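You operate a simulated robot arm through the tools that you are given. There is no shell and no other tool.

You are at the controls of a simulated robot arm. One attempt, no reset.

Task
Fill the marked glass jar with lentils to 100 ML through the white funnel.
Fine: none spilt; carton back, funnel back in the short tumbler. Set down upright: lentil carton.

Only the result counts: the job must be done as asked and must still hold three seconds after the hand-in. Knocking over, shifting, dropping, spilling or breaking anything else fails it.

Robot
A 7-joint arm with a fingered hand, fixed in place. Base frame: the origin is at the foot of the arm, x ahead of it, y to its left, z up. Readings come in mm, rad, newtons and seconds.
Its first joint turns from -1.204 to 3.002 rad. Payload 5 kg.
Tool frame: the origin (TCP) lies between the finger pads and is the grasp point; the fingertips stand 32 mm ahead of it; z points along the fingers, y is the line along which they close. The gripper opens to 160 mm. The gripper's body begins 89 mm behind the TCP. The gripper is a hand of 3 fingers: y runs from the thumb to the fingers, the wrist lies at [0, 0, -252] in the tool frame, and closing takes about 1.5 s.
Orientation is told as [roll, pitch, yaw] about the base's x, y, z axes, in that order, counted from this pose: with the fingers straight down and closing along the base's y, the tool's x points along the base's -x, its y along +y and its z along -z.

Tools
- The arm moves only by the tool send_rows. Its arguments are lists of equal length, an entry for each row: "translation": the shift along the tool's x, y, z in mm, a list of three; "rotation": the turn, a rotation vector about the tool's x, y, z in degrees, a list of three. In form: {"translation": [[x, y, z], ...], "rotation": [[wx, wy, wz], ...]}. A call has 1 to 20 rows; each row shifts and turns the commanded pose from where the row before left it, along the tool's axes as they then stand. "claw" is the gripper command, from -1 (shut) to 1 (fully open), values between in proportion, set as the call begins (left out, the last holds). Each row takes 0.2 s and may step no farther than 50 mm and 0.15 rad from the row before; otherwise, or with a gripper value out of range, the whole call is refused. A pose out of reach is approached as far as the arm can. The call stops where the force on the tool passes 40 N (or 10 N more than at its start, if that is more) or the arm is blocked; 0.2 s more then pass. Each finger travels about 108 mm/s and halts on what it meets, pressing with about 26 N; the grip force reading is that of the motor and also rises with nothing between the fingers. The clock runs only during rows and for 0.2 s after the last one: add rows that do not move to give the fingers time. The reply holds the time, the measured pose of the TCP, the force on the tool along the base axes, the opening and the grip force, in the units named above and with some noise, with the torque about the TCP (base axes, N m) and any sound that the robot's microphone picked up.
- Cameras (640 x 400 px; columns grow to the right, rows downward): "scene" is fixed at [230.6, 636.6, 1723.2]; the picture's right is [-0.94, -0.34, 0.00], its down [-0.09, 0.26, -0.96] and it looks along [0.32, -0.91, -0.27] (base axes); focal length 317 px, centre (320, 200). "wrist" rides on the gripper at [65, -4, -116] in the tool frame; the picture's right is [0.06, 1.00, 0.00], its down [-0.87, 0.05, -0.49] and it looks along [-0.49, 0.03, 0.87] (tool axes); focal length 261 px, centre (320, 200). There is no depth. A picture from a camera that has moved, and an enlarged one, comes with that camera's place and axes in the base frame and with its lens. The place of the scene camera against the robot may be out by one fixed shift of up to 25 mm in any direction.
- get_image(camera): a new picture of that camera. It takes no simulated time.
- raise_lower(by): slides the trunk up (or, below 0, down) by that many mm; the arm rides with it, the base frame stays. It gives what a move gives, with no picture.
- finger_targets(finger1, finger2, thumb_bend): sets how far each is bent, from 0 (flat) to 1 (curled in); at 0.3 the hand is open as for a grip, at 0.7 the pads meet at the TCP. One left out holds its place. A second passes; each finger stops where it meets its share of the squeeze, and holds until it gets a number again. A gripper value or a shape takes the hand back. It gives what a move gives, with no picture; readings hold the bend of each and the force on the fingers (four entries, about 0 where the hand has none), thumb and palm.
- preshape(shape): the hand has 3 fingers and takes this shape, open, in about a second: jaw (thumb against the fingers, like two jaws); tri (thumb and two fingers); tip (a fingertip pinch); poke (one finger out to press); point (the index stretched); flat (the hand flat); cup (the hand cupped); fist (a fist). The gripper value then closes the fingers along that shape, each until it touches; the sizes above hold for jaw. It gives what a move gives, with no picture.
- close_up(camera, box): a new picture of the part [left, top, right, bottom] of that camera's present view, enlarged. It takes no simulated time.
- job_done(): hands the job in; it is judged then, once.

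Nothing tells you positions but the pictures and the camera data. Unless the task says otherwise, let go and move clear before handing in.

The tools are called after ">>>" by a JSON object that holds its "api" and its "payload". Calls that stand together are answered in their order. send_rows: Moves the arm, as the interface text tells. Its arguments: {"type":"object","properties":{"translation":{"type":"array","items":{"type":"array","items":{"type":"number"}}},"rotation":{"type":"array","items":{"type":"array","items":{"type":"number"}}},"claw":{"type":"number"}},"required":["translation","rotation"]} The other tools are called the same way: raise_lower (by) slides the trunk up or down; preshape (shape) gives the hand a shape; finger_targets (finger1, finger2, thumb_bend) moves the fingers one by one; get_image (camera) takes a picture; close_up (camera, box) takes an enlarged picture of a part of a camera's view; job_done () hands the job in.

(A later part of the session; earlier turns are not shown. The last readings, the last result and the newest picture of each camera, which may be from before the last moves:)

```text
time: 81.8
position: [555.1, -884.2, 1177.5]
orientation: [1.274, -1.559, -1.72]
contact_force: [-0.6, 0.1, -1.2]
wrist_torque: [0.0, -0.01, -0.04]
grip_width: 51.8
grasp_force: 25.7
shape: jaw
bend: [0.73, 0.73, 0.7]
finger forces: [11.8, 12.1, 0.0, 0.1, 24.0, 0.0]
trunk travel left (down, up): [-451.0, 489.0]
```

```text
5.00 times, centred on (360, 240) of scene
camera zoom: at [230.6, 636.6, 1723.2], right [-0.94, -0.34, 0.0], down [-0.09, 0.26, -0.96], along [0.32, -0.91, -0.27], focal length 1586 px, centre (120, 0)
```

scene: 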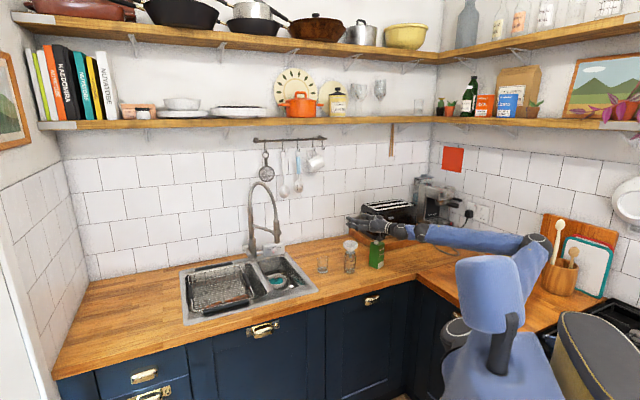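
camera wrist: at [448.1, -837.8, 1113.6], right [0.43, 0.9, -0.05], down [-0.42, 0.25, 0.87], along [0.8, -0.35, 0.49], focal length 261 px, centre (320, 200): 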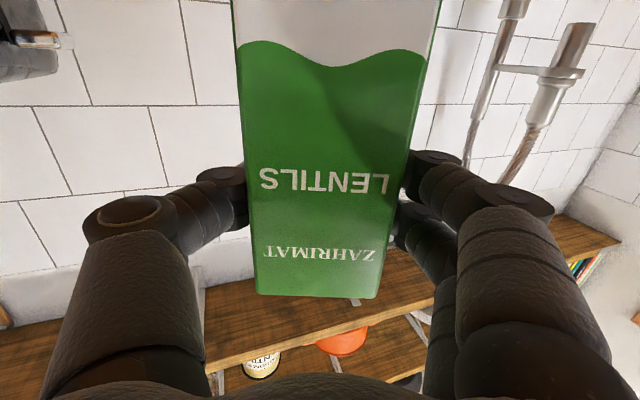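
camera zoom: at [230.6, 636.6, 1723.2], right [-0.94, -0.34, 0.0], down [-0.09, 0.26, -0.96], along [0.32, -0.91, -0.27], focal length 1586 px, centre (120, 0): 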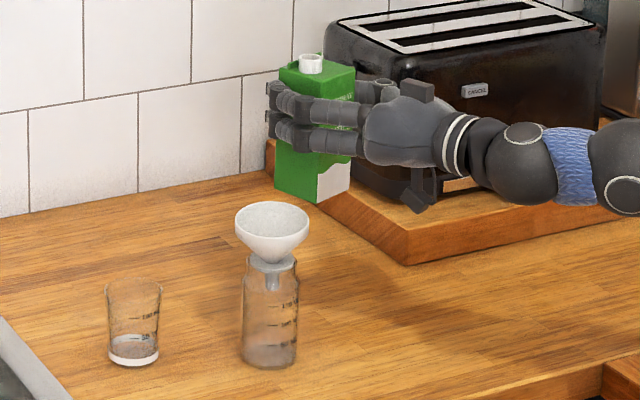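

Steady. Rolling left 60° up here (well below flow angle, still high above).

>>> {"api": "send_rows", "payload": {"translation": [[0, 0, 0], [0, 0, 0], [0, 0, 0], [0, 0, 0], [0, 0, 0], [0, 0, 0], [0, 0, 0], [0, 0, 0], [0, 0, 0], [0, 0, 0]], "rotation": [[0, 0, -5], [0, 0, -5], [0, 0, -5], [0, 0, -5], [0, 0, -5], [0, 0, -5], [0, 0, -5], [0, 0, -5], [0, 0, -5], [0, 0, -5]]}}

>>> {"api": "get_image", "payload": {"camera": "wrist"}}

>>> {"api": "close_up", "payload": {"camera": "scene", "box": [310, 200, 410, 280]}}

```text
time: 84.0
position: [555.5, -882.3, 1178.8]
orientation: [-1.566, -0.707, 1.121]
contact_force: [-0.4, -0.5, -1.5]
wrist_torque: [0.03, -0.04, 0.01]
grip_width: 51.8
grasp_force: 26.5
shape: jaw
bend: [0.73, 0.73, 0.7]
finger forces: [12.7, 12.5, 0.1, 0.0, 23.6, 0.0]
trunk travel left (down, up): [-451.0, 489.0]
```

```text
taken
camera wrist: at [428.3, -881.4, 1141.0], right [0.26, 0.54, -0.8], down [-0.14, 0.84, 0.52], along [0.96, -0.02, 0.29], focal length 261 px, centre (320, 200)
```

wrist: 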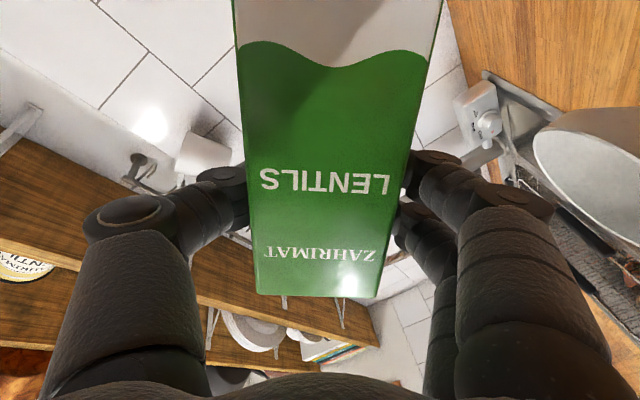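

```text
5.00 times, centred on (360, 240) of scene
camera zoom: at [230.6, 636.6, 1723.2], right [-0.94, -0.34, 0.0], down [-0.09, 0.26, -0.96], along [0.32, -0.91, -0.27], focal length 1586 px, centre (120, 0)
```

zoom: 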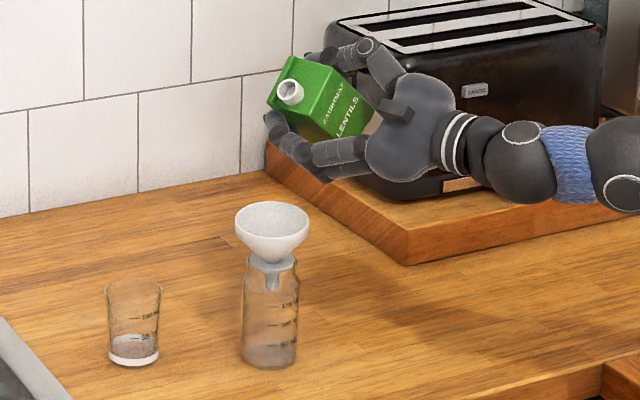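

At 50°, nothing flowing. I continue to 75° pivoting about the spout lip, then lower toward the funnel.

>>> {"api": "send_rows", "payload": {"translation": [[-2.26, -4.44, 0], [-2.26, -4.44, 0], [-2.26, -4.44, 0], [-2.26, -4.44, 0], [-2.26, -4.44, 0]], "rotation": [[0, 0, -5], [0, 0, -5], [0, 0, -5], [0, 0, -5], [0, 0, -5]]}}

>>> {"api": "close_up", "payload": {"camera": "scene", "box": [315, 205, 385, 275]}}

>>> {"api": "get_image", "payload": {"camera": "wrist"}}

```text
time: 85.2
position: [553.9, -884.1, 1204.8]
orientation: [-1.567, -0.27, 1.125]
contact_force: [-0.1, 0.0, -1.8]
wrist_torque: [0.07, -0.01, 0.0]
grip_width: 52.0
grasp_force: 25.8
shape: jaw
bend: [0.73, 0.73, 0.7]
finger forces: [12.9, 12.7, 0.1, 0.0, 23.6, 0.2]
trunk travel left (down, up): [-451.0, 489.0]
```

```text
5.71 times, centred on (350, 240) of scene
camera zoom: at [230.6, 636.6, 1723.2], right [-0.94, -0.34, 0.0], down [-0.09, 0.26, -0.96], along [0.32, -0.91, -0.27], focal length 1812 px, centre (149, -29)
```

zoom: 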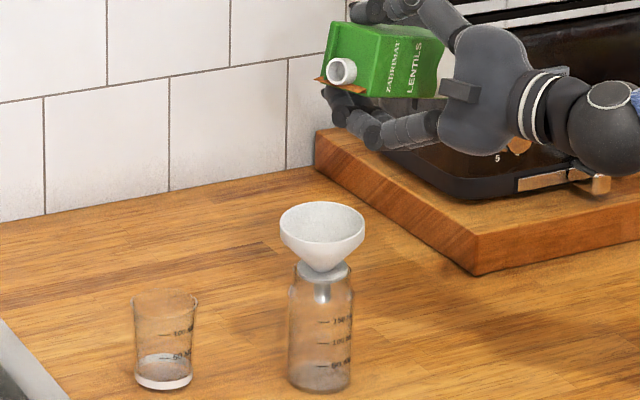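

```text
taken
camera wrist: at [422.6, -892.6, 1191.6], right [0.09, 0.19, -0.98], down [-0.07, 0.98, 0.18], along [0.99, 0.06, 0.1], focal length 261 px, centre (320, 200)
```

wrist: 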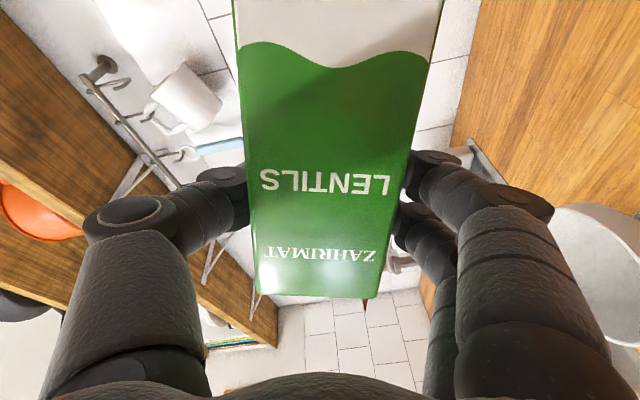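

I see a brown sliver at the carton's lower top edge; zooming to be sure nothing is escaping.

>>> {"api": "close_up", "payload": {"camera": "scene", "box": [344, 207, 372, 225]}}

>>> {"api": "close_up", "payload": {"camera": "scene", "box": [335, 240, 375, 280]}}

```text
16.00 times, centred on (358, 216) of scene
camera zoom: at [230.6, 636.6, 1723.2], right [-0.94, -0.34, 0.0], down [-0.09, 0.26, -0.96], along [0.32, -0.91, -0.27], focal length 5075 px, centre (-288, -56)
```

zoom: 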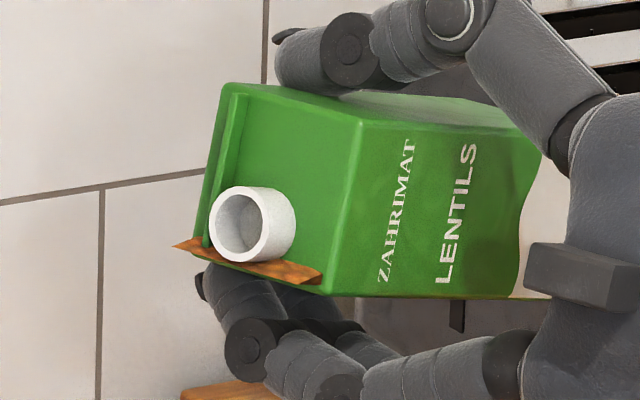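

```text
10.00 times, centred on (355, 260) of scene
camera zoom: at [230.6, 636.6, 1723.2], right [-0.94, -0.34, 0.0], down [-0.09, 0.26, -0.96], along [0.32, -0.91, -0.27], focal length 3172 px, centre (-30, -400)
```

zoom: 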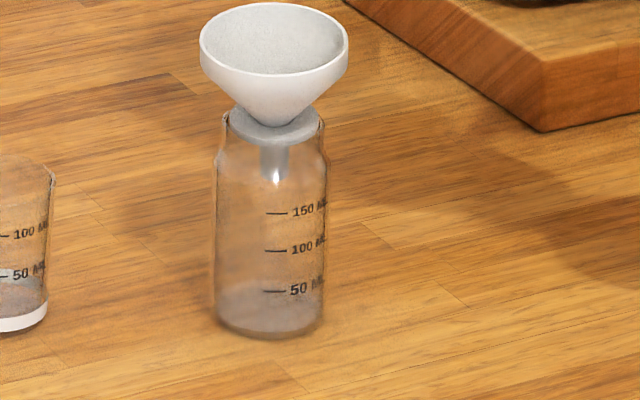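

That is just the level lentil surface showing at the lowest corner inside — nothing has left the spout, but flow is near. I lower to the funnel before tilting any further.

>>> {"api": "send_rows", "payload": {"translation": [[6.5, 30.8, 0], [6.5, 30.8, 0], [0, 0, 0]], "rotation": [[0, 0, 0], [0, 0, 0], [0, 0, 0]]}}

>>> {"api": "close_up", "payload": {"camera": "scene", "box": [330, 220, 380, 270]}}

>>> {"api": "get_image", "payload": {"camera": "wrist"}}

```text
time: 86.0
position: [556.9, -880.0, 1142.6]
orientation: [-1.568, -0.271, 1.125]
contact_force: [0.4, -0.2, -2.7]
wrist_torque: [0.06, -0.03, 0.03]
grip_width: 51.4
grasp_force: 26.3
shape: jaw
bend: [0.73, 0.73, 0.7]
finger forces: [13.1, 12.8, 0.0, 0.1, 23.7, 0.1]
trunk travel left (down, up): [-451.0, 489.0]
```

```text
8.00 times, centred on (355, 245) of scene
camera zoom: at [230.6, 636.6, 1723.2], right [-0.94, -0.34, 0.0], down [-0.09, 0.26, -0.96], along [0.32, -0.91, -0.27], focal length 2537 px, centre (40, -160)
```

zoom: 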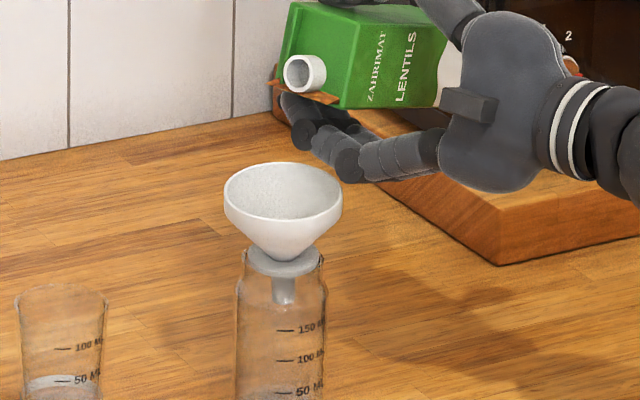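

```text
taken
camera wrist: at [423.3, -888.9, 1129.5], right [0.09, 0.19, -0.98], down [-0.07, 0.98, 0.18], along [0.99, 0.06, 0.1], focal length 261 px, centre (320, 200)
```

wrist: 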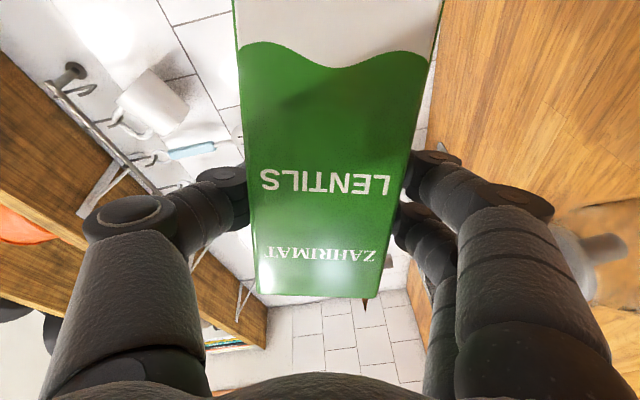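

Geometry matches the model; spout is over the funnel's right half. Lower another 32 mm and shift 6 mm left.

>>> {"api": "send_rows", "payload": {"translation": [[1.2, 16.2, 0], [1.3, 16.3, 0], [0, 0, 0]], "rotation": [[0, 0, 0], [0, 0, 0], [0, 0, 0]]}}

>>> {"api": "close_up", "payload": {"camera": "scene", "box": [330, 225, 380, 275]}}

```text
time: 86.8
position: [557.3, -874.5, 1118.6]
orientation: [-1.582, -0.272, 1.125]
contact_force: [-2.8, -0.9, 21.5]
wrist_torque: [0.92, 0.38, 0.12]
grip_width: 50.1
grasp_force: 26.3
shape: jaw
bend: [0.73, 0.72, 0.7]
finger forces: [10.4, 46.4, 0.0, 0.0, 28.7, 0.1]
trunk travel left (down, up): [-451.0, 489.0]
stopped in row 3: the force on the tool passed its limit at 41 N (the readings are from after the stop); the commanded pose is now the measured one
```

```text
8.00 times, centred on (355, 250) of scene
camera zoom: at [230.6, 636.6, 1723.2], right [-0.94, -0.34, 0.0], down [-0.09, 0.26, -0.96], along [0.32, -0.91, -0.27], focal length 2537 px, centre (40, -200)
```

zoom: 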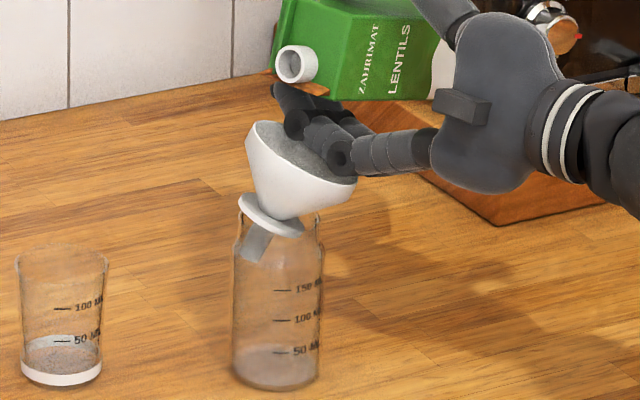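

A finger touched the funnel rim and tipped it. I back straight up slowly and check.

>>> {"api": "send_rows", "payload": {"translation": [[-1.3, -4.8, 0], [-2, -7.5, 0], [-3, -11, 0], [0, 0, 0]], "rotation": [[0, 0, 0], [0, 0, 0], [0, 0, 0], [0, 0, 0]]}}

>>> {"api": "close_up", "payload": {"camera": "scene", "box": [330, 225, 380, 275]}}

```text
time: 87.8
position: [558.3, -876.7, 1137.4]
orientation: [-1.574, -0.272, 1.123]
contact_force: [0.2, 0.2, -2.4]
wrist_torque: [0.05, 0.01, 0.0]
grip_width: 51.1
grasp_force: 25.7
shape: jaw
bend: [0.73, 0.73, 0.7]
finger forces: [13.4, 12.9, 0.1, 0.0, 24.4, 0.1]
trunk travel left (down, up): [-451.0, 489.0]
```

```text
8.00 times, centred on (355, 250) of scene
camera zoom: at [230.6, 636.6, 1723.2], right [-0.94, -0.34, 0.0], down [-0.09, 0.26, -0.96], along [0.32, -0.91, -0.27], focal length 2537 px, centre (40, -200)
```

zoom: 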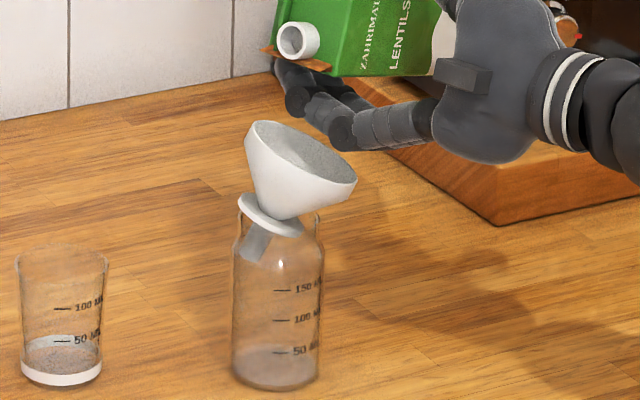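

The funnel is jammed tilted in the neck, nothing spilt. I'll raise, roll the carton upright, return it to its spot, straighten the funnel, and then regrip the carton lower so the knuckles stay clear.

>>> {"api": "send_rows", "payload": {"translation": [[-8.05, -28.9, 0], [-8.05, -28.9, 0], [0, 0, 0], [0, 0, 0], [0, 0, 0], [0, 0, 0], [0, 0, 0], [0, 0, 0], [0, 0, 0], [0, 0, 0], [0, 0, 0], [0, 0, 0], [0, 0, 0], [0, 0, 0], [0, 0, 0], [0, 0, 0], [0, 0, 0], [0, 0, 0]], "rotation": [[0, 0, 0], [0, 0, 0], [0, 0, 5], [0, 0, 5], [0, 0, 5], [0, 0, 5], [0, 0, 5], [0, 0, 5], [0, 0, 5], [0, 0, 5], [0, 0, 5], [0, 0, 5], [0, 0, 5], [0, 0, 5], [0, 0, 5], [0, 0, 5], [0, 0, 4.4], [0, 0, 0]]}}

>>> {"api": "close_up", "payload": {"camera": "scene", "box": [310, 200, 410, 280]}}

>>> {"api": "get_image", "payload": {"camera": "wrist"}}

```text
time: 91.6
position: [557.7, -874.0, 1198.0]
orientation: [3.03, -1.565, 2.803]
contact_force: [0.0, -0.4, -2.9]
wrist_torque: [0.01, 0.0, -0.02]
grip_width: 51.4
grasp_force: 25.4
shape: jaw
bend: [0.73, 0.73, 0.7]
finger forces: [12.5, 13.0, 0.0, 0.1, 25.5, 0.0]
trunk travel left (down, up): [-451.0, 489.0]
```

```text
5.00 times, centred on (360, 240) of scene
camera zoom: at [230.6, 636.6, 1723.2], right [-0.94, -0.34, 0.0], down [-0.09, 0.26, -0.96], along [0.32, -0.91, -0.27], focal length 1586 px, centre (120, 0)
```

zoom: 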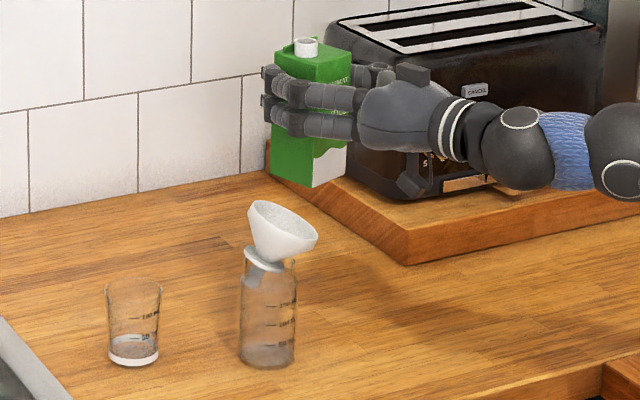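

```text
taken
camera wrist: at [451.9, -830.1, 1132.4], right [0.43, 0.9, -0.06], down [-0.42, 0.26, 0.87], along [0.8, -0.35, 0.49], focal length 261 px, centre (320, 200)
```

wrist: 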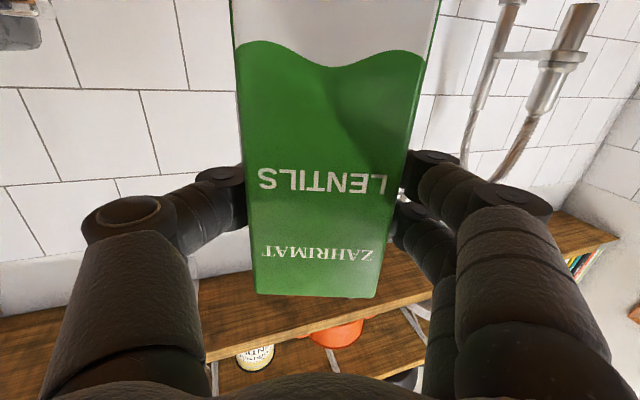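

Upright again. Moving back above its original spot and lowering.

>>> {"api": "send_rows", "payload": {"translation": [[0, -30.5, -21.5], [0, -30.5, -21.5], [0, -30.4, -21.6], [40, 0, 0], [40, 0, 0], [40, 0, 0], [40, 0, 0], [18, 0, 0], [0, 0, 0]], "rotation": [[0, 0, 0], [0, 0, 0], [0, 0, 0], [0, 0, 0], [0, 0, 0], [0, 0, 0], [0, 0, 0], [0, 0, 0], [0, 0, 0]]}}

>>> {"api": "close_up", "payload": {"camera": "scene", "box": [340, 220, 400, 280]}}

```text
time: 93.6
position: [461.0, -929.2, 1020.0]
orientation: [-3.049, -1.566, 2.601]
contact_force: [0.3, 0.0, -2.8]
wrist_torque: [0.0, -0.02, -0.02]
grip_width: 51.1
grasp_force: 25.7
shape: jaw
bend: [0.73, 0.73, 0.7]
finger forces: [12.3, 13.1, 0.0, 0.0, 25.4, 0.0]
trunk travel left (down, up): [-451.0, 489.0]
```

```text
6.67 times, centred on (370, 250) of scene
camera zoom: at [230.6, 636.6, 1723.2], right [-0.94, -0.34, 0.0], down [-0.09, 0.26, -0.96], along [0.32, -0.91, -0.27], focal length 2114 px, centre (-13, -133)
```

zoom: 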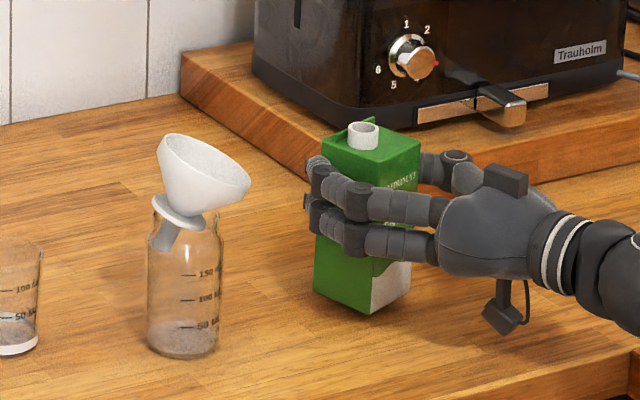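

>>> {"api": "send_rows", "payload": {"translation": [[4, 0, 0], [2, 0, 0], [0, 0, 0]], "rotation": [[0, 0, 0], [0, 0, 0], [0, 0, 0]]}}

>>> {"api": "send_rows", "payload": {"translation": [[1, 0, 0], [0, 0, 0]], "rotation": [[0, 0, 0], [0, 0, 0]]}}

>>> {"api": "send_rows", "payload": {"translation": [[1, 0, 0], [0, 0, 0]], "rotation": [[0, 0, 0], [0, 0, 0]]}}

>>> {"api": "send_rows", "payload": {"translation": [[1, 0, 0], [0, 0, 0]], "rotation": [[0, 0, 0], [0, 0, 0]]}}

```text
time: 94.4
position: [460.4, -930.4, 1014.5]
orientation: [-3.117, -1.566, 2.671]
contact_force: [-0.3, 0.5, -2.1]
wrist_torque: [0.02, -0.01, -0.01]
grip_width: 50.7
grasp_force: 25.6
shape: jaw
bend: [0.73, 0.73, 0.7]
finger forces: [12.4, 13.1, 0.0, 0.0, 25.4, 0.0]
trunk travel left (down, up): [-451.0, 489.0]
```

```text
time: 95.0
position: [462.3, -929.2, 1014.3]
orientation: [-3.129, -1.565, 2.682]
contact_force: [0.1, 0.3, -2.3]
wrist_torque: [0.01, -0.02, 0.0]
grip_width: 51.3
grasp_force: 26.1
shape: jaw
bend: [0.73, 0.73, 0.7]
finger forces: [12.2, 13.1, 0.0, 0.0, 25.4, 0.0]
trunk travel left (down, up): [-451.0, 489.0]
```

```text
time: 95.6
position: [460.4, -931.7, 1011.2]
orientation: [-3.096, -1.564, 2.648]
contact_force: [0.5, 0.1, -2.7]
wrist_torque: [0.0, 0.03, 0.02]
grip_width: 51.4
grasp_force: 26.7
shape: jaw
bend: [0.73, 0.73, 0.7]
finger forces: [12.3, 13.1, 0.0, 0.1, 25.4, 0.0]
trunk travel left (down, up): [-451.0, 489.0]
```

```text
time: 96.2
position: [461.8, -930.6, 1011.6]
orientation: [-3.137, -1.565, 2.69]
contact_force: [0.4, 0.2, -2.6]
wrist_torque: [0.0, 0.01, -0.03]
grip_width: 51.1
grasp_force: 25.4
shape: jaw
bend: [0.73, 0.73, 0.7]
finger forces: [12.2, 13.2, 0.0, 0.0, 25.4, 0.1]
trunk travel left (down, up): [-451.0, 489.0]
```

>>> {"api": "send_rows", "payload": {"translation": [[1, 0, 0], [0, 0, 0]], "rotation": [[0, 0, 0], [0, 0, 0]]}}

>>> {"api": "send_rows", "payload": {"translation": [[1, 0, 0], [0, 0, 0]], "rotation": [[0, 0, 0], [0, 0, 0]]}}

>>> {"api": "send_rows", "payload": {"translation": [[0.8, 0, 0], [0, 0, 0]], "rotation": [[0, 0, 0], [0, 0, 0]]}}

```text
time: 96.8
position: [460.8, -930.0, 1009.9]
orientation: [3.137, -1.566, 2.699]
contact_force: [0.9, -0.3, -0.5]
wrist_torque: [0.02, -0.03, -0.03]
grip_width: 51.4
grasp_force: 25.6
shape: jaw
bend: [0.73, 0.73, 0.7]
finger forces: [12.4, 13.0, 0.0, 0.0, 25.4, 0.0]
trunk travel left (down, up): [-451.0, 489.0]
```

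```text
time: 97.4
position: [462.0, -929.9, 1009.6]
orientation: [-3.088, -1.564, 2.639]
contact_force: [1.2, -1.1, 2.9]
wrist_torque: [0.09, -0.07, -0.04]
grip_width: 51.3
grasp_force: 26.0
shape: jaw
bend: [0.73, 0.73, 0.7]
finger forces: [12.5, 12.6, 0.0, 0.0, 25.6, 0.0]
trunk travel left (down, up): [-451.0, 489.0]
```

```text
time: 98.0
position: [460.7, -930.8, 1007.4]
orientation: [-3.072, -1.565, 2.623]
contact_force: [2.8, -2.4, 8.1]
wrist_torque: [0.02, -0.1, -0.03]
grip_width: 51.0
grasp_force: 25.6
shape: jaw
bend: [0.73, 0.73, 0.7]
finger forces: [12.1, 12.0, 0.0, 0.0, 25.8, 0.0]
trunk travel left (down, up): [-451.0, 489.0]
```

Carton is down. Release and rise.

>>> {"api": "send_rows", "payload": {"translation": [[0, 0, 0], [0, 0, 0], [0, 0, 0], [-35, 0, 0], [-45, 0, 0], [-45, 0, 0], [-45, 0, 0]], "rotation": [[0, 0, 0], [0, 0, 0], [0, 0, 0], [0, 0, 0], [0, 0, 0], [0, 0, 0], [0, 0, 0]], "claw": 0.35}}

>>> {"api": "close_up", "payload": {"camera": "scene", "box": [325, 220, 395, 280]}}

>>> {"api": "close_up", "payload": {"camera": "scene", "box": [335, 235, 365, 265]}}

```text
time: 99.6
position: [460.4, -929.2, 1179.3]
orientation: [-3.039, -1.565, 2.589]
contact_force: [0.7, -0.4, -0.2]
wrist_torque: [0.02, 0.0, 0.02]
grip_width: 107.6
grasp_force: 0.0
shape: jaw
bend: [0.68, 0.68, 0.66]
finger forces: [0.0, 0.0, 0.0, 0.0, 0.0, 0.0]
trunk travel left (down, up): [-451.0, 489.0]
```

```text
6.67 times, centred on (360, 250) of scene
camera zoom: at [230.6, 636.6, 1723.2], right [-0.94, -0.34, 0.0], down [-0.09, 0.26, -0.96], along [0.32, -0.91, -0.27], focal length 2114 px, centre (53, -133)
```

zoom: 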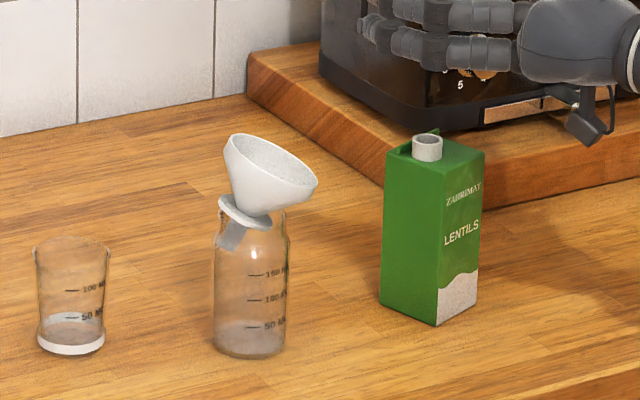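

```text
13.33 times, centred on (350, 250) of scene
camera zoom: at [230.6, 636.6, 1723.2], right [-0.94, -0.34, 0.0], down [-0.09, 0.26, -0.96], along [0.32, -0.91, -0.27], focal length 4229 px, centre (-80, -467)
```

zoom: 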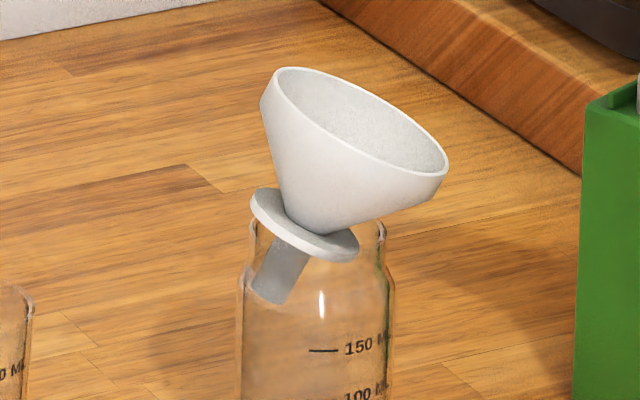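

Carton stands back in place. The funnel leans ~24° toward the camera's right, so I must grip it across the lean axis (fingers closing roughly along the camera's viewing direction) and along its own axis. I swing the hand over with that orientation.

>>> {"api": "send_rows", "payload": {"translation": [[-5, 44.4, 6.3], [-5, 44.4, 6.3], [-5, 44.4, 6.3], [-5, 44.4, 6.3], [0, 0, 0], [0, 0, 0], [0, 0, 0], [0, 0, 0], [0, 0, 0], [0, 0, 0], [0, 0, 0], [0, 0, 0], [0, 0, 0]], "rotation": [[0, 0, 0], [0, 0, 0], [0, 0, 0], [0, 0, 0], [-4.58, 5.79, -2.39], [-4.58, 5.79, -2.39], [-4.58, 5.79, -2.39], [-4.58, 5.79, -2.39], [-4.58, 5.79, -2.39], [-4.58, 5.79, -2.39], [-4.58, 5.79, -2.39], [-4.58, 5.79, -2.39], [-4.58, 5.79, -2.39]]}}

>>> {"api": "get_image", "payload": {"camera": "wrist"}}

>>> {"api": "get_image", "payload": {"camera": "scene"}}

```text
time: 102.4
position: [561.3, -780.7, 1198.9]
orientation: [-0.005, -0.612, 0.336]
contact_force: [0.1, -0.1, 0.3]
wrist_torque: [-0.01, 0.01, -0.02]
grip_width: 107.6
grasp_force: 0.0
shape: jaw
bend: [0.68, 0.68, 0.65]
finger forces: [0.0, 0.0, 0.0, 0.1, 0.0, 0.0]
trunk travel left (down, up): [-451.0, 489.0]
```

```text
taken
camera wrist: at [448.4, -824.3, 1256.2], right [-0.38, 0.93, -0.04], down [0.39, 0.2, 0.9], along [0.84, 0.32, -0.43], focal length 261 px, centre (320, 200)
```

wrist: 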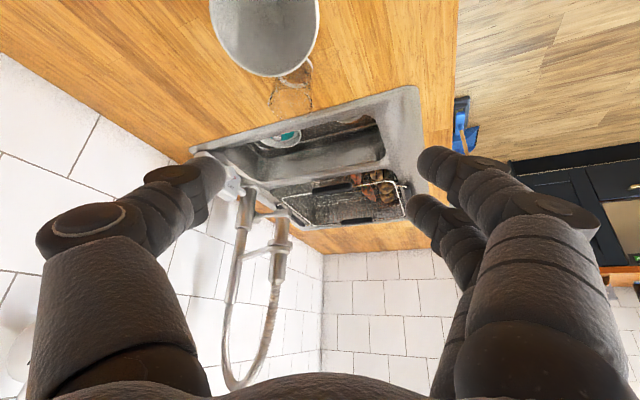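

```text
taken
```

scene: 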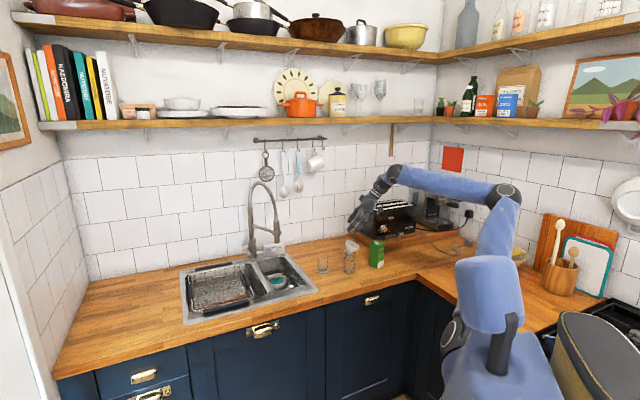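

Orientation reached. I move to a stand-off 100 mm behind the funnel along its approach axis and look.

>>> {"api": "send_rows", "payload": {"translation": [[30.7, -13.7, 1.3], [30.7, -13.7, 1.3], [30.7, -13.7, 1.3], [0, 0, 0]], "rotation": [[0, 0, 0], [0, 0, 0], [0, 0, 0], [0, 0, 0]]}}

>>> {"api": "get_image", "payload": {"camera": "wrist"}}

>>> {"api": "close_up", "payload": {"camera": "scene", "box": [325, 215, 395, 275]}}

```text
time: 103.4
position: [503.1, -845.0, 1144.3]
orientation: [-0.005, -0.612, 0.338]
contact_force: [0.5, 0.9, 0.0]
wrist_torque: [-0.03, -0.02, -0.01]
grip_width: 107.7
grasp_force: 0.1
shape: jaw
bend: [0.68, 0.68, 0.65]
finger forces: [0.0, 0.0, 0.0, 0.0, 0.0, 0.0]
trunk travel left (down, up): [-451.0, 489.0]
```

```text
taken
camera wrist: at [391.2, -888.3, 1201.8], right [-0.38, 0.93, -0.04], down [0.39, 0.2, 0.9], along [0.84, 0.32, -0.43], focal length 261 px, centre (320, 200)
```

wrist: 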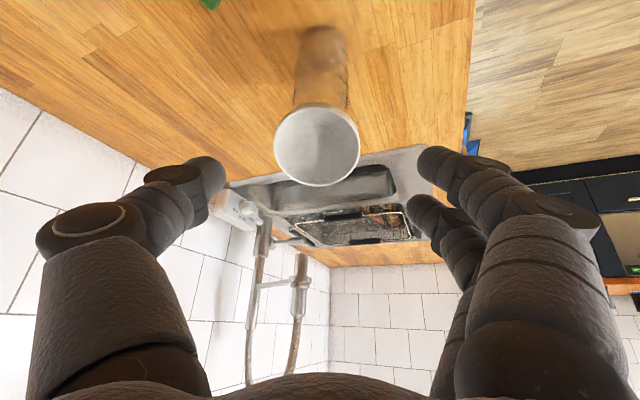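

```text
6.67 times, centred on (360, 245) of scene
camera zoom: at [230.6, 636.6, 1723.2], right [-0.94, -0.34, 0.0], down [-0.09, 0.26, -0.96], along [0.32, -0.91, -0.27], focal length 2114 px, centre (53, -100)
```

zoom: 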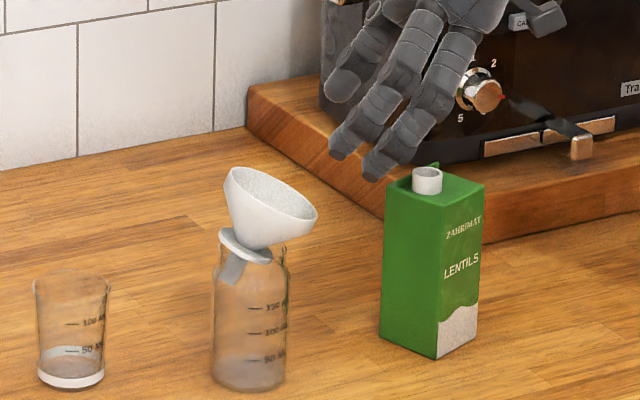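

The funnel mouth is nearly face-on, 118 mm ahead and almost centred. Advance 70 mm with the small lateral correction and re-measure.

>>> {"api": "send_rows", "payload": {"translation": [[-4.5, -1, 35], [-4.5, -1, 35], [0, 0, 0]], "rotation": [[0, 0, 0], [0, 0, 0], [0, 0, 0]]}}

>>> {"api": "get_image", "payload": {"camera": "wrist"}}

>>> {"api": "close_up", "payload": {"camera": "scene", "box": [325, 220, 385, 270]}}

```text
time: 104.2
position: [548.7, -831.3, 1092.1]
orientation: [-0.003, -0.613, 0.34]
contact_force: [0.0, 0.9, -0.7]
wrist_torque: [0.01, 0.01, 0.01]
grip_width: 107.4
grasp_force: 0.0
shape: jaw
bend: [0.68, 0.68, 0.65]
finger forces: [0.0, 0.1, 0.1, 0.0, 0.0, 0.0]
trunk travel left (down, up): [-451.0, 489.0]
```

```text
taken
camera wrist: at [437.4, -874.8, 1149.4], right [-0.38, 0.93, -0.04], down [0.39, 0.2, 0.9], along [0.84, 0.32, -0.43], focal length 261 px, centre (320, 200)
```

wrist: 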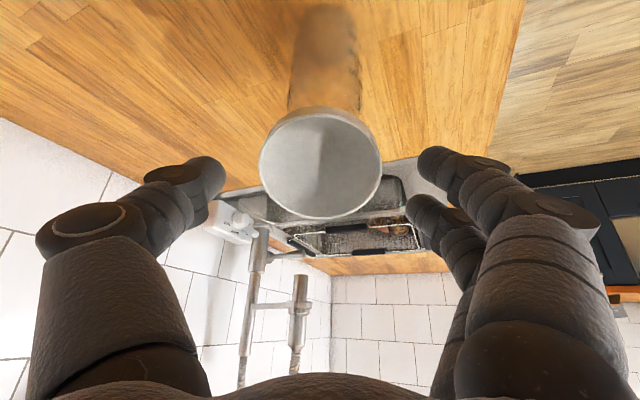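

```text
8.00 times, centred on (355, 245) of scene
camera zoom: at [230.6, 636.6, 1723.2], right [-0.94, -0.34, 0.0], down [-0.09, 0.26, -0.96], along [0.32, -0.91, -0.27], focal length 2537 px, centre (40, -160)
```

zoom: 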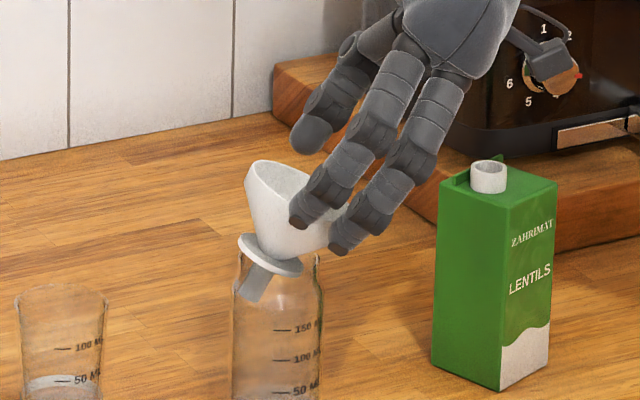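

Centred; 34 mm more, then close.

>>> {"api": "send_rows", "payload": {"translation": [[1.5, 0.3, 17], [1.5, 0.3, 17], [0, 0, 0]], "rotation": [[0, 0, 0], [0, 0, 0], [0, 0, 0]]}}

>>> {"api": "close_up", "payload": {"camera": "scene", "box": [330, 225, 380, 270]}}

>>> {"api": "get_image", "payload": {"camera": "wrist"}}

```text
time: 105.0
position: [564.8, -825.3, 1063.0]
orientation: [-0.006, -0.612, 0.337]
contact_force: [-0.5, -1.0, 0.0]
wrist_torque: [0.02, 0.0, 0.03]
grip_width: 107.7
grasp_force: 0.1
shape: jaw
bend: [0.68, 0.68, 0.65]
finger forces: [0.1, 0.0, 0.1, 0.1, 0.0, 0.0]
trunk travel left (down, up): [-451.0, 489.0]
```

```text
8.89 times, centred on (355, 248) of scene
camera zoom: at [230.6, 636.6, 1723.2], right [-0.94, -0.34, 0.0], down [-0.09, 0.26, -0.96], along [0.32, -0.91, -0.27], focal length 2819 px, centre (9, -222)
```

zoom: 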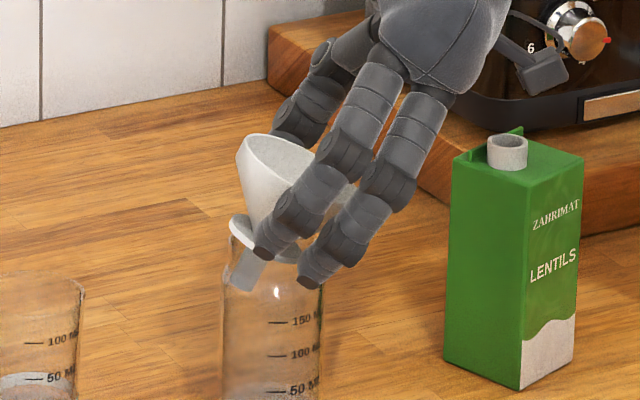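

```text
taken
camera wrist: at [453.4, -868.9, 1119.4], right [-0.38, 0.93, -0.04], down [0.39, 0.2, 0.9], along [0.84, 0.32, -0.43], focal length 261 px, centre (320, 200)
```

wrist: 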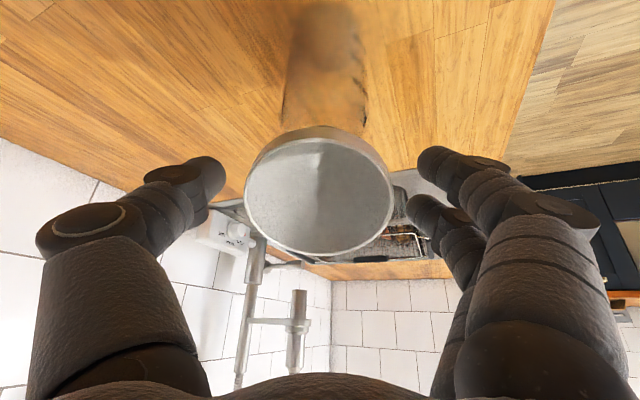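

Fingertips are a bit close to the jar rim, so I back off 6 mm along the axis and then close.

>>> {"api": "send_rows", "payload": {"translation": [[0, 0, -6], [0, 0, 0]], "rotation": [[0, 0, 0], [0, 0, 0]]}}

>>> {"api": "send_rows", "payload": {"translation": [[0, 0, 0], [0, 0, 0], [0, 0, 0], [0, 0, 0], [0, 0, 0]], "rotation": [[0, 0, 0], [0, 0, 0], [0, 0, 0], [0, 0, 0], [0, 0, 0]], "claw": -1}}

>>> {"api": "close_up", "payload": {"camera": "scene", "box": [330, 225, 380, 270]}}

>>> {"api": "get_image", "payload": {"camera": "wrist"}}

```text
time: 105.6
position: [562.7, -825.6, 1066.9]
orientation: [-0.004, -0.612, 0.337]
contact_force: [-0.1, 1.0, 0.4]
wrist_torque: [0.0, 0.0, 0.03]
grip_width: 107.8
grasp_force: 0.0
shape: jaw
bend: [0.68, 0.68, 0.65]
finger forces: [0.1, 0.0, 0.1, 0.0, 0.0, 0.0]
trunk travel left (down, up): [-451.0, 489.0]
```

```text
time: 106.8
position: [561.8, -825.0, 1067.2]
orientation: [-0.006, -0.613, 0.336]
contact_force: [-0.1, -0.3, -0.4]
wrist_torque: [0.01, 0.0, -0.01]
grip_width: 53.4
grasp_force: 25.9
shape: jaw
bend: [0.73, 0.74, 0.7]
finger forces: [11.8, 10.6, 0.0, 0.1, 22.5, 0.1]
trunk travel left (down, up): [-451.0, 489.0]
```

```text
8.89 times, centred on (355, 248) of scene
camera zoom: at [230.6, 636.6, 1723.2], right [-0.94, -0.34, 0.0], down [-0.09, 0.26, -0.96], along [0.32, -0.91, -0.27], focal length 2819 px, centre (9, -222)
```

zoom: 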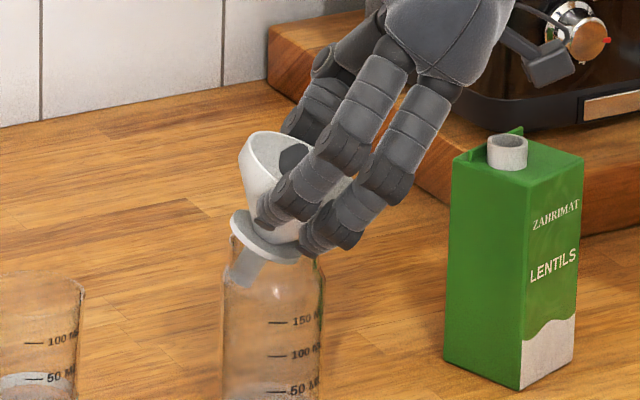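

```text
taken
camera wrist: at [450.3, -869.8, 1124.1], right [-0.38, 0.93, -0.04], down [0.39, 0.19, 0.9], along [0.84, 0.32, -0.43], focal length 261 px, centre (320, 200)
```

wrist: 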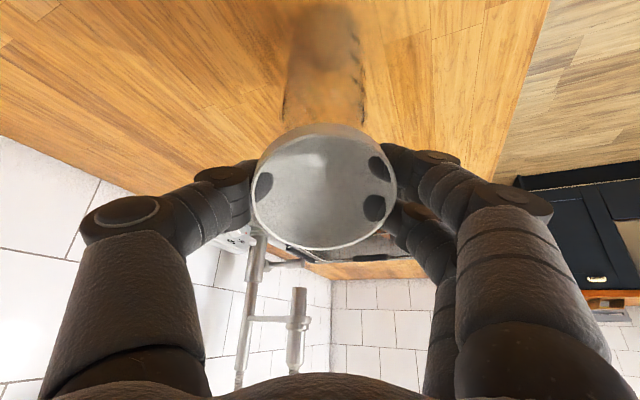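

Held evenly, jar still upright. Pulling the funnel out along its own axis.

>>> {"api": "send_rows", "payload": {"translation": [[-1, 0, -4.9], [-1, 0, -4.9], [0, 0, 0]], "rotation": [[0, 0, 0], [0, 0, 0], [0, 0, 0]]}}

>>> {"api": "close_up", "payload": {"camera": "scene", "box": [330, 225, 380, 270]}}

```text
time: 107.6
position: [559.3, -827.4, 1076.2]
orientation: [-0.006, -0.611, 0.337]
contact_force: [0.2, 0.1, 0.2]
wrist_torque: [0.01, -0.02, 0.01]
grip_width: 52.9
grasp_force: 25.9
shape: jaw
bend: [0.73, 0.74, 0.7]
finger forces: [11.8, 10.6, 0.0, 0.0, 22.5, 0.1]
trunk travel left (down, up): [-451.0, 489.0]
```

```text
8.89 times, centred on (355, 248) of scene
camera zoom: at [230.6, 636.6, 1723.2], right [-0.94, -0.34, 0.0], down [-0.09, 0.26, -0.96], along [0.32, -0.91, -0.27], focal length 2819 px, centre (9, -222)
```

zoom: 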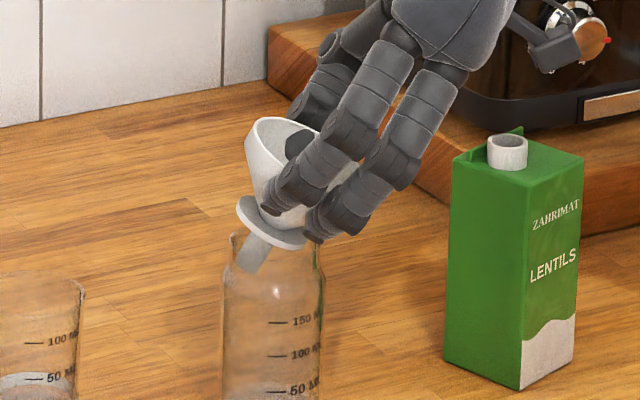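

Free of the neck. Lift further, then rotate the funnel upright (24° about the closing axis).

>>> {"api": "send_rows", "payload": {"translation": [[-4, 0, -20], [-4, 0, -20], [-10, 0, -20], [0, 0, 0], [0, 0, 0], [0, 0, 0], [0, 0, 0]], "rotation": [[0, 0, 0], [0, 0, 0], [0, 0, 0], [0, 8, 0], [0, 8, 0], [0, 8, 0], [0, 0, 0]]}}

>>> {"api": "close_up", "payload": {"camera": "scene", "box": [330, 210, 390, 270]}}

>>> {"api": "get_image", "payload": {"camera": "wrist"}}

```text
time: 109.2
position: [541.2, -833.0, 1133.9]
orientation: [-0.003, -0.193, 0.334]
contact_force: [1.4, -0.9, 0.2]
wrist_torque: [0.02, 0.0, -0.01]
grip_width: 53.2
grasp_force: 26.1
shape: jaw
bend: [0.73, 0.74, 0.7]
finger forces: [11.9, 10.6, 0.0, 0.0, 22.4, 0.1]
trunk travel left (down, up): [-451.0, 489.0]
```

```text
6.67 times, centred on (360, 240) of scene
camera zoom: at [230.6, 636.6, 1723.2], right [-0.94, -0.34, 0.0], down [-0.09, 0.26, -0.96], along [0.32, -0.91, -0.27], focal length 2114 px, centre (53, -67)
```

zoom: 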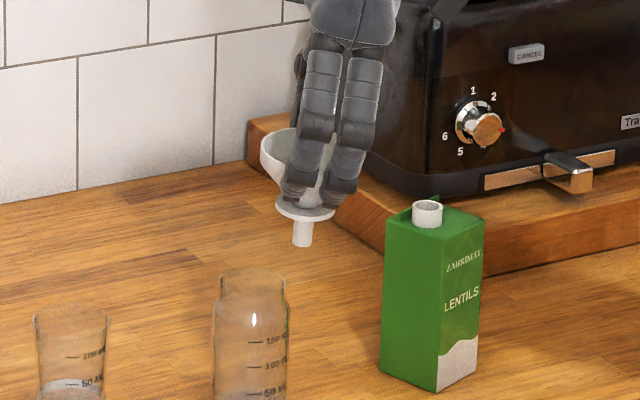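

```text
taken
camera wrist: at [459.4, -865.9, 1235.0], right [-0.39, 0.92, -0.02], down [0.7, 0.3, 0.65], along [0.6, 0.24, -0.76], focal length 261 px, centre (320, 200)
```

wrist: 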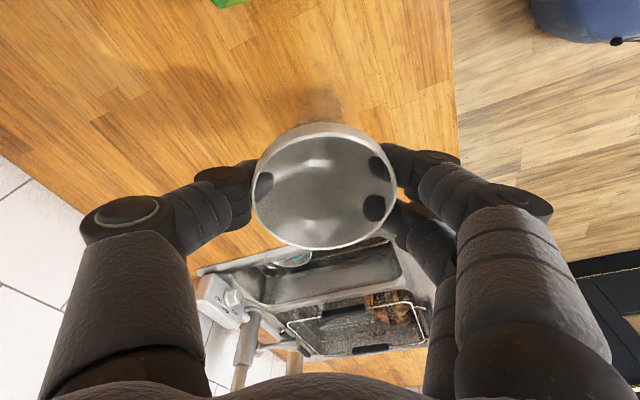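

Funnel is upright in the hand. Let me re-measure the jar, which may have shifted slightly.

>>> {"api": "close_up", "payload": {"camera": "scene", "box": [335, 240, 365, 265]}}

>>> {"api": "close_up", "payload": {"camera": "scene", "box": [345, 225, 375, 250]}}

```text
16.00 times, centred on (350, 252) of scene
camera zoom: at [230.6, 636.6, 1723.2], right [-0.94, -0.34, 0.0], down [-0.09, 0.26, -0.96], along [0.32, -0.91, -0.27], focal length 5075 px, centre (-160, -640)
```

zoom: 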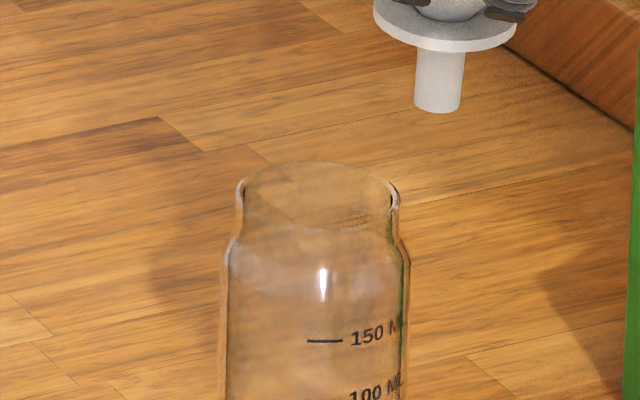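

```text
16.00 times, centred on (360, 238) of scene
camera zoom: at [230.6, 636.6, 1723.2], right [-0.94, -0.34, 0.0], down [-0.09, 0.26, -0.96], along [0.32, -0.91, -0.27], focal length 5075 px, centre (-320, -400)
```

zoom: 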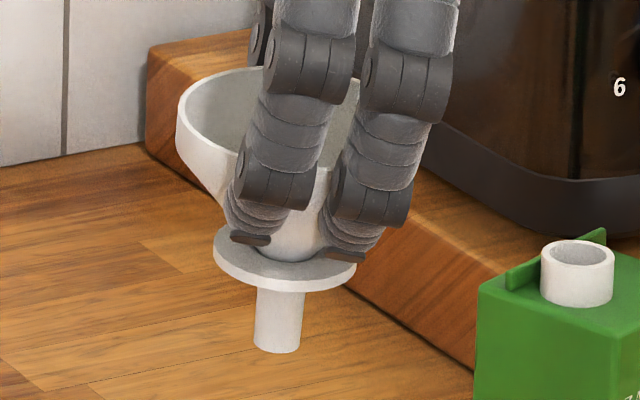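

The jar moved ~2 mm to image-left, no depth change: target now ≈(581.3,−817.3). I raise a bit and turn the hand about the vertical so it reaches the jar radially again.

>>> {"api": "send_rows", "payload": {"translation": [[-5.8, 0, -29.4], [0, 0, 0], [0, 0, 0], [0, 0, 0], [0, 0, 0], [0, 0, 0], [0, 0, 0], [0, 0, 0], [0, 0, 0], [0, 0, 0]], "rotation": [[0, 0, 0], [1.58, 0.02, 8.07], [1.58, 0.02, 8.07], [1.58, 0.02, 8.07], [1.58, 0.02, 8.07], [1.58, 0.02, 8.07], [1.58, 0.02, 8.07], [1.58, 0.02, 8.07], [1.58, 0.02, 8.07], [1.58, 0.02, 8.07]]}}

>>> {"api": "get_image", "payload": {"camera": "wrist"}}

>>> {"api": "close_up", "payload": {"camera": "scene", "box": [335, 210, 385, 260]}}

```text
time: 111.4
position: [541.7, -832.2, 1163.3]
orientation: [-0.002, -0.196, -0.96]
contact_force: [0.0, 0.5, -0.7]
wrist_torque: [0.0, 0.0, -0.01]
grip_width: 53.0
grasp_force: 25.9
shape: jaw
bend: [0.73, 0.74, 0.7]
finger forces: [12.0, 10.7, 0.0, 0.0, 22.4, 0.0]
trunk travel left (down, up): [-451.0, 489.0]
```

```text
taken
camera wrist: at [488.2, -764.5, 1265.1], right [0.78, 0.62, -0.01], down [0.48, -0.59, 0.65], along [0.4, -0.52, -0.76], focal length 261 px, centre (320, 200)
```

wrist: 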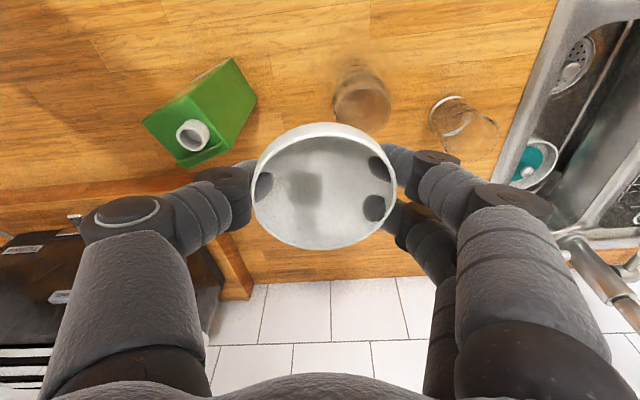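

```text
8.00 times, centred on (360, 235) of scene
camera zoom: at [230.6, 636.6, 1723.2], right [-0.94, -0.34, 0.0], down [-0.09, 0.26, -0.96], along [0.32, -0.91, -0.27], focal length 2537 px, centre (0, -80)
```

zoom: 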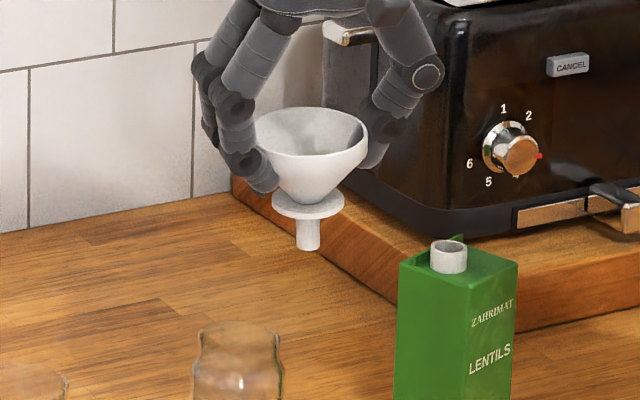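

Jar, funnel, carton and tumbler are all in view. Zooming for precise relative measurement.

>>> {"api": "close_up", "payload": {"camera": "wrist", "box": [230, 50, 420, 260]}}

>>> {"api": "close_up", "payload": {"camera": "wrist", "box": [310, 50, 420, 130]}}

>>> {"api": "close_up", "payload": {"camera": "scene", "box": [340, 220, 375, 245]}}

```text
1.90 times, centred on (325, 155) of wrist
camera zoom: at [488.2, -764.5, 1265.1], right [0.78, 0.62, -0.01], down [0.48, -0.59, 0.65], along [0.4, -0.52, -0.76], focal length 496 px, centre (310, 286)
```

zoom: 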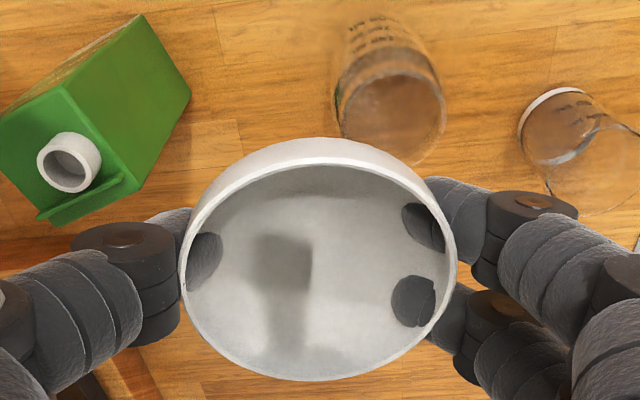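

```text
5.00 times, centred on (365, 90) of wrist
camera zoom: at [488.2, -764.5, 1265.1], right [0.78, 0.62, -0.01], down [0.48, -0.59, 0.65], along [0.4, -0.52, -0.76], focal length 1303 px, centre (95, 750)
```

zoom: 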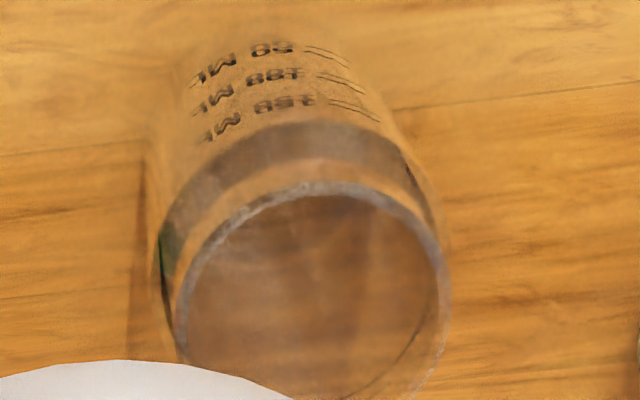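

```text
16.00 times, centred on (358, 232) of scene
camera zoom: at [230.6, 636.6, 1723.2], right [-0.94, -0.34, 0.0], down [-0.09, 0.26, -0.96], along [0.32, -0.91, -0.27], focal length 5075 px, centre (-280, -320)
```

zoom: 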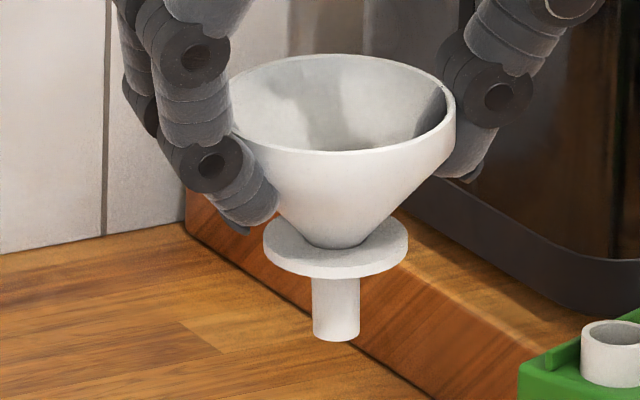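

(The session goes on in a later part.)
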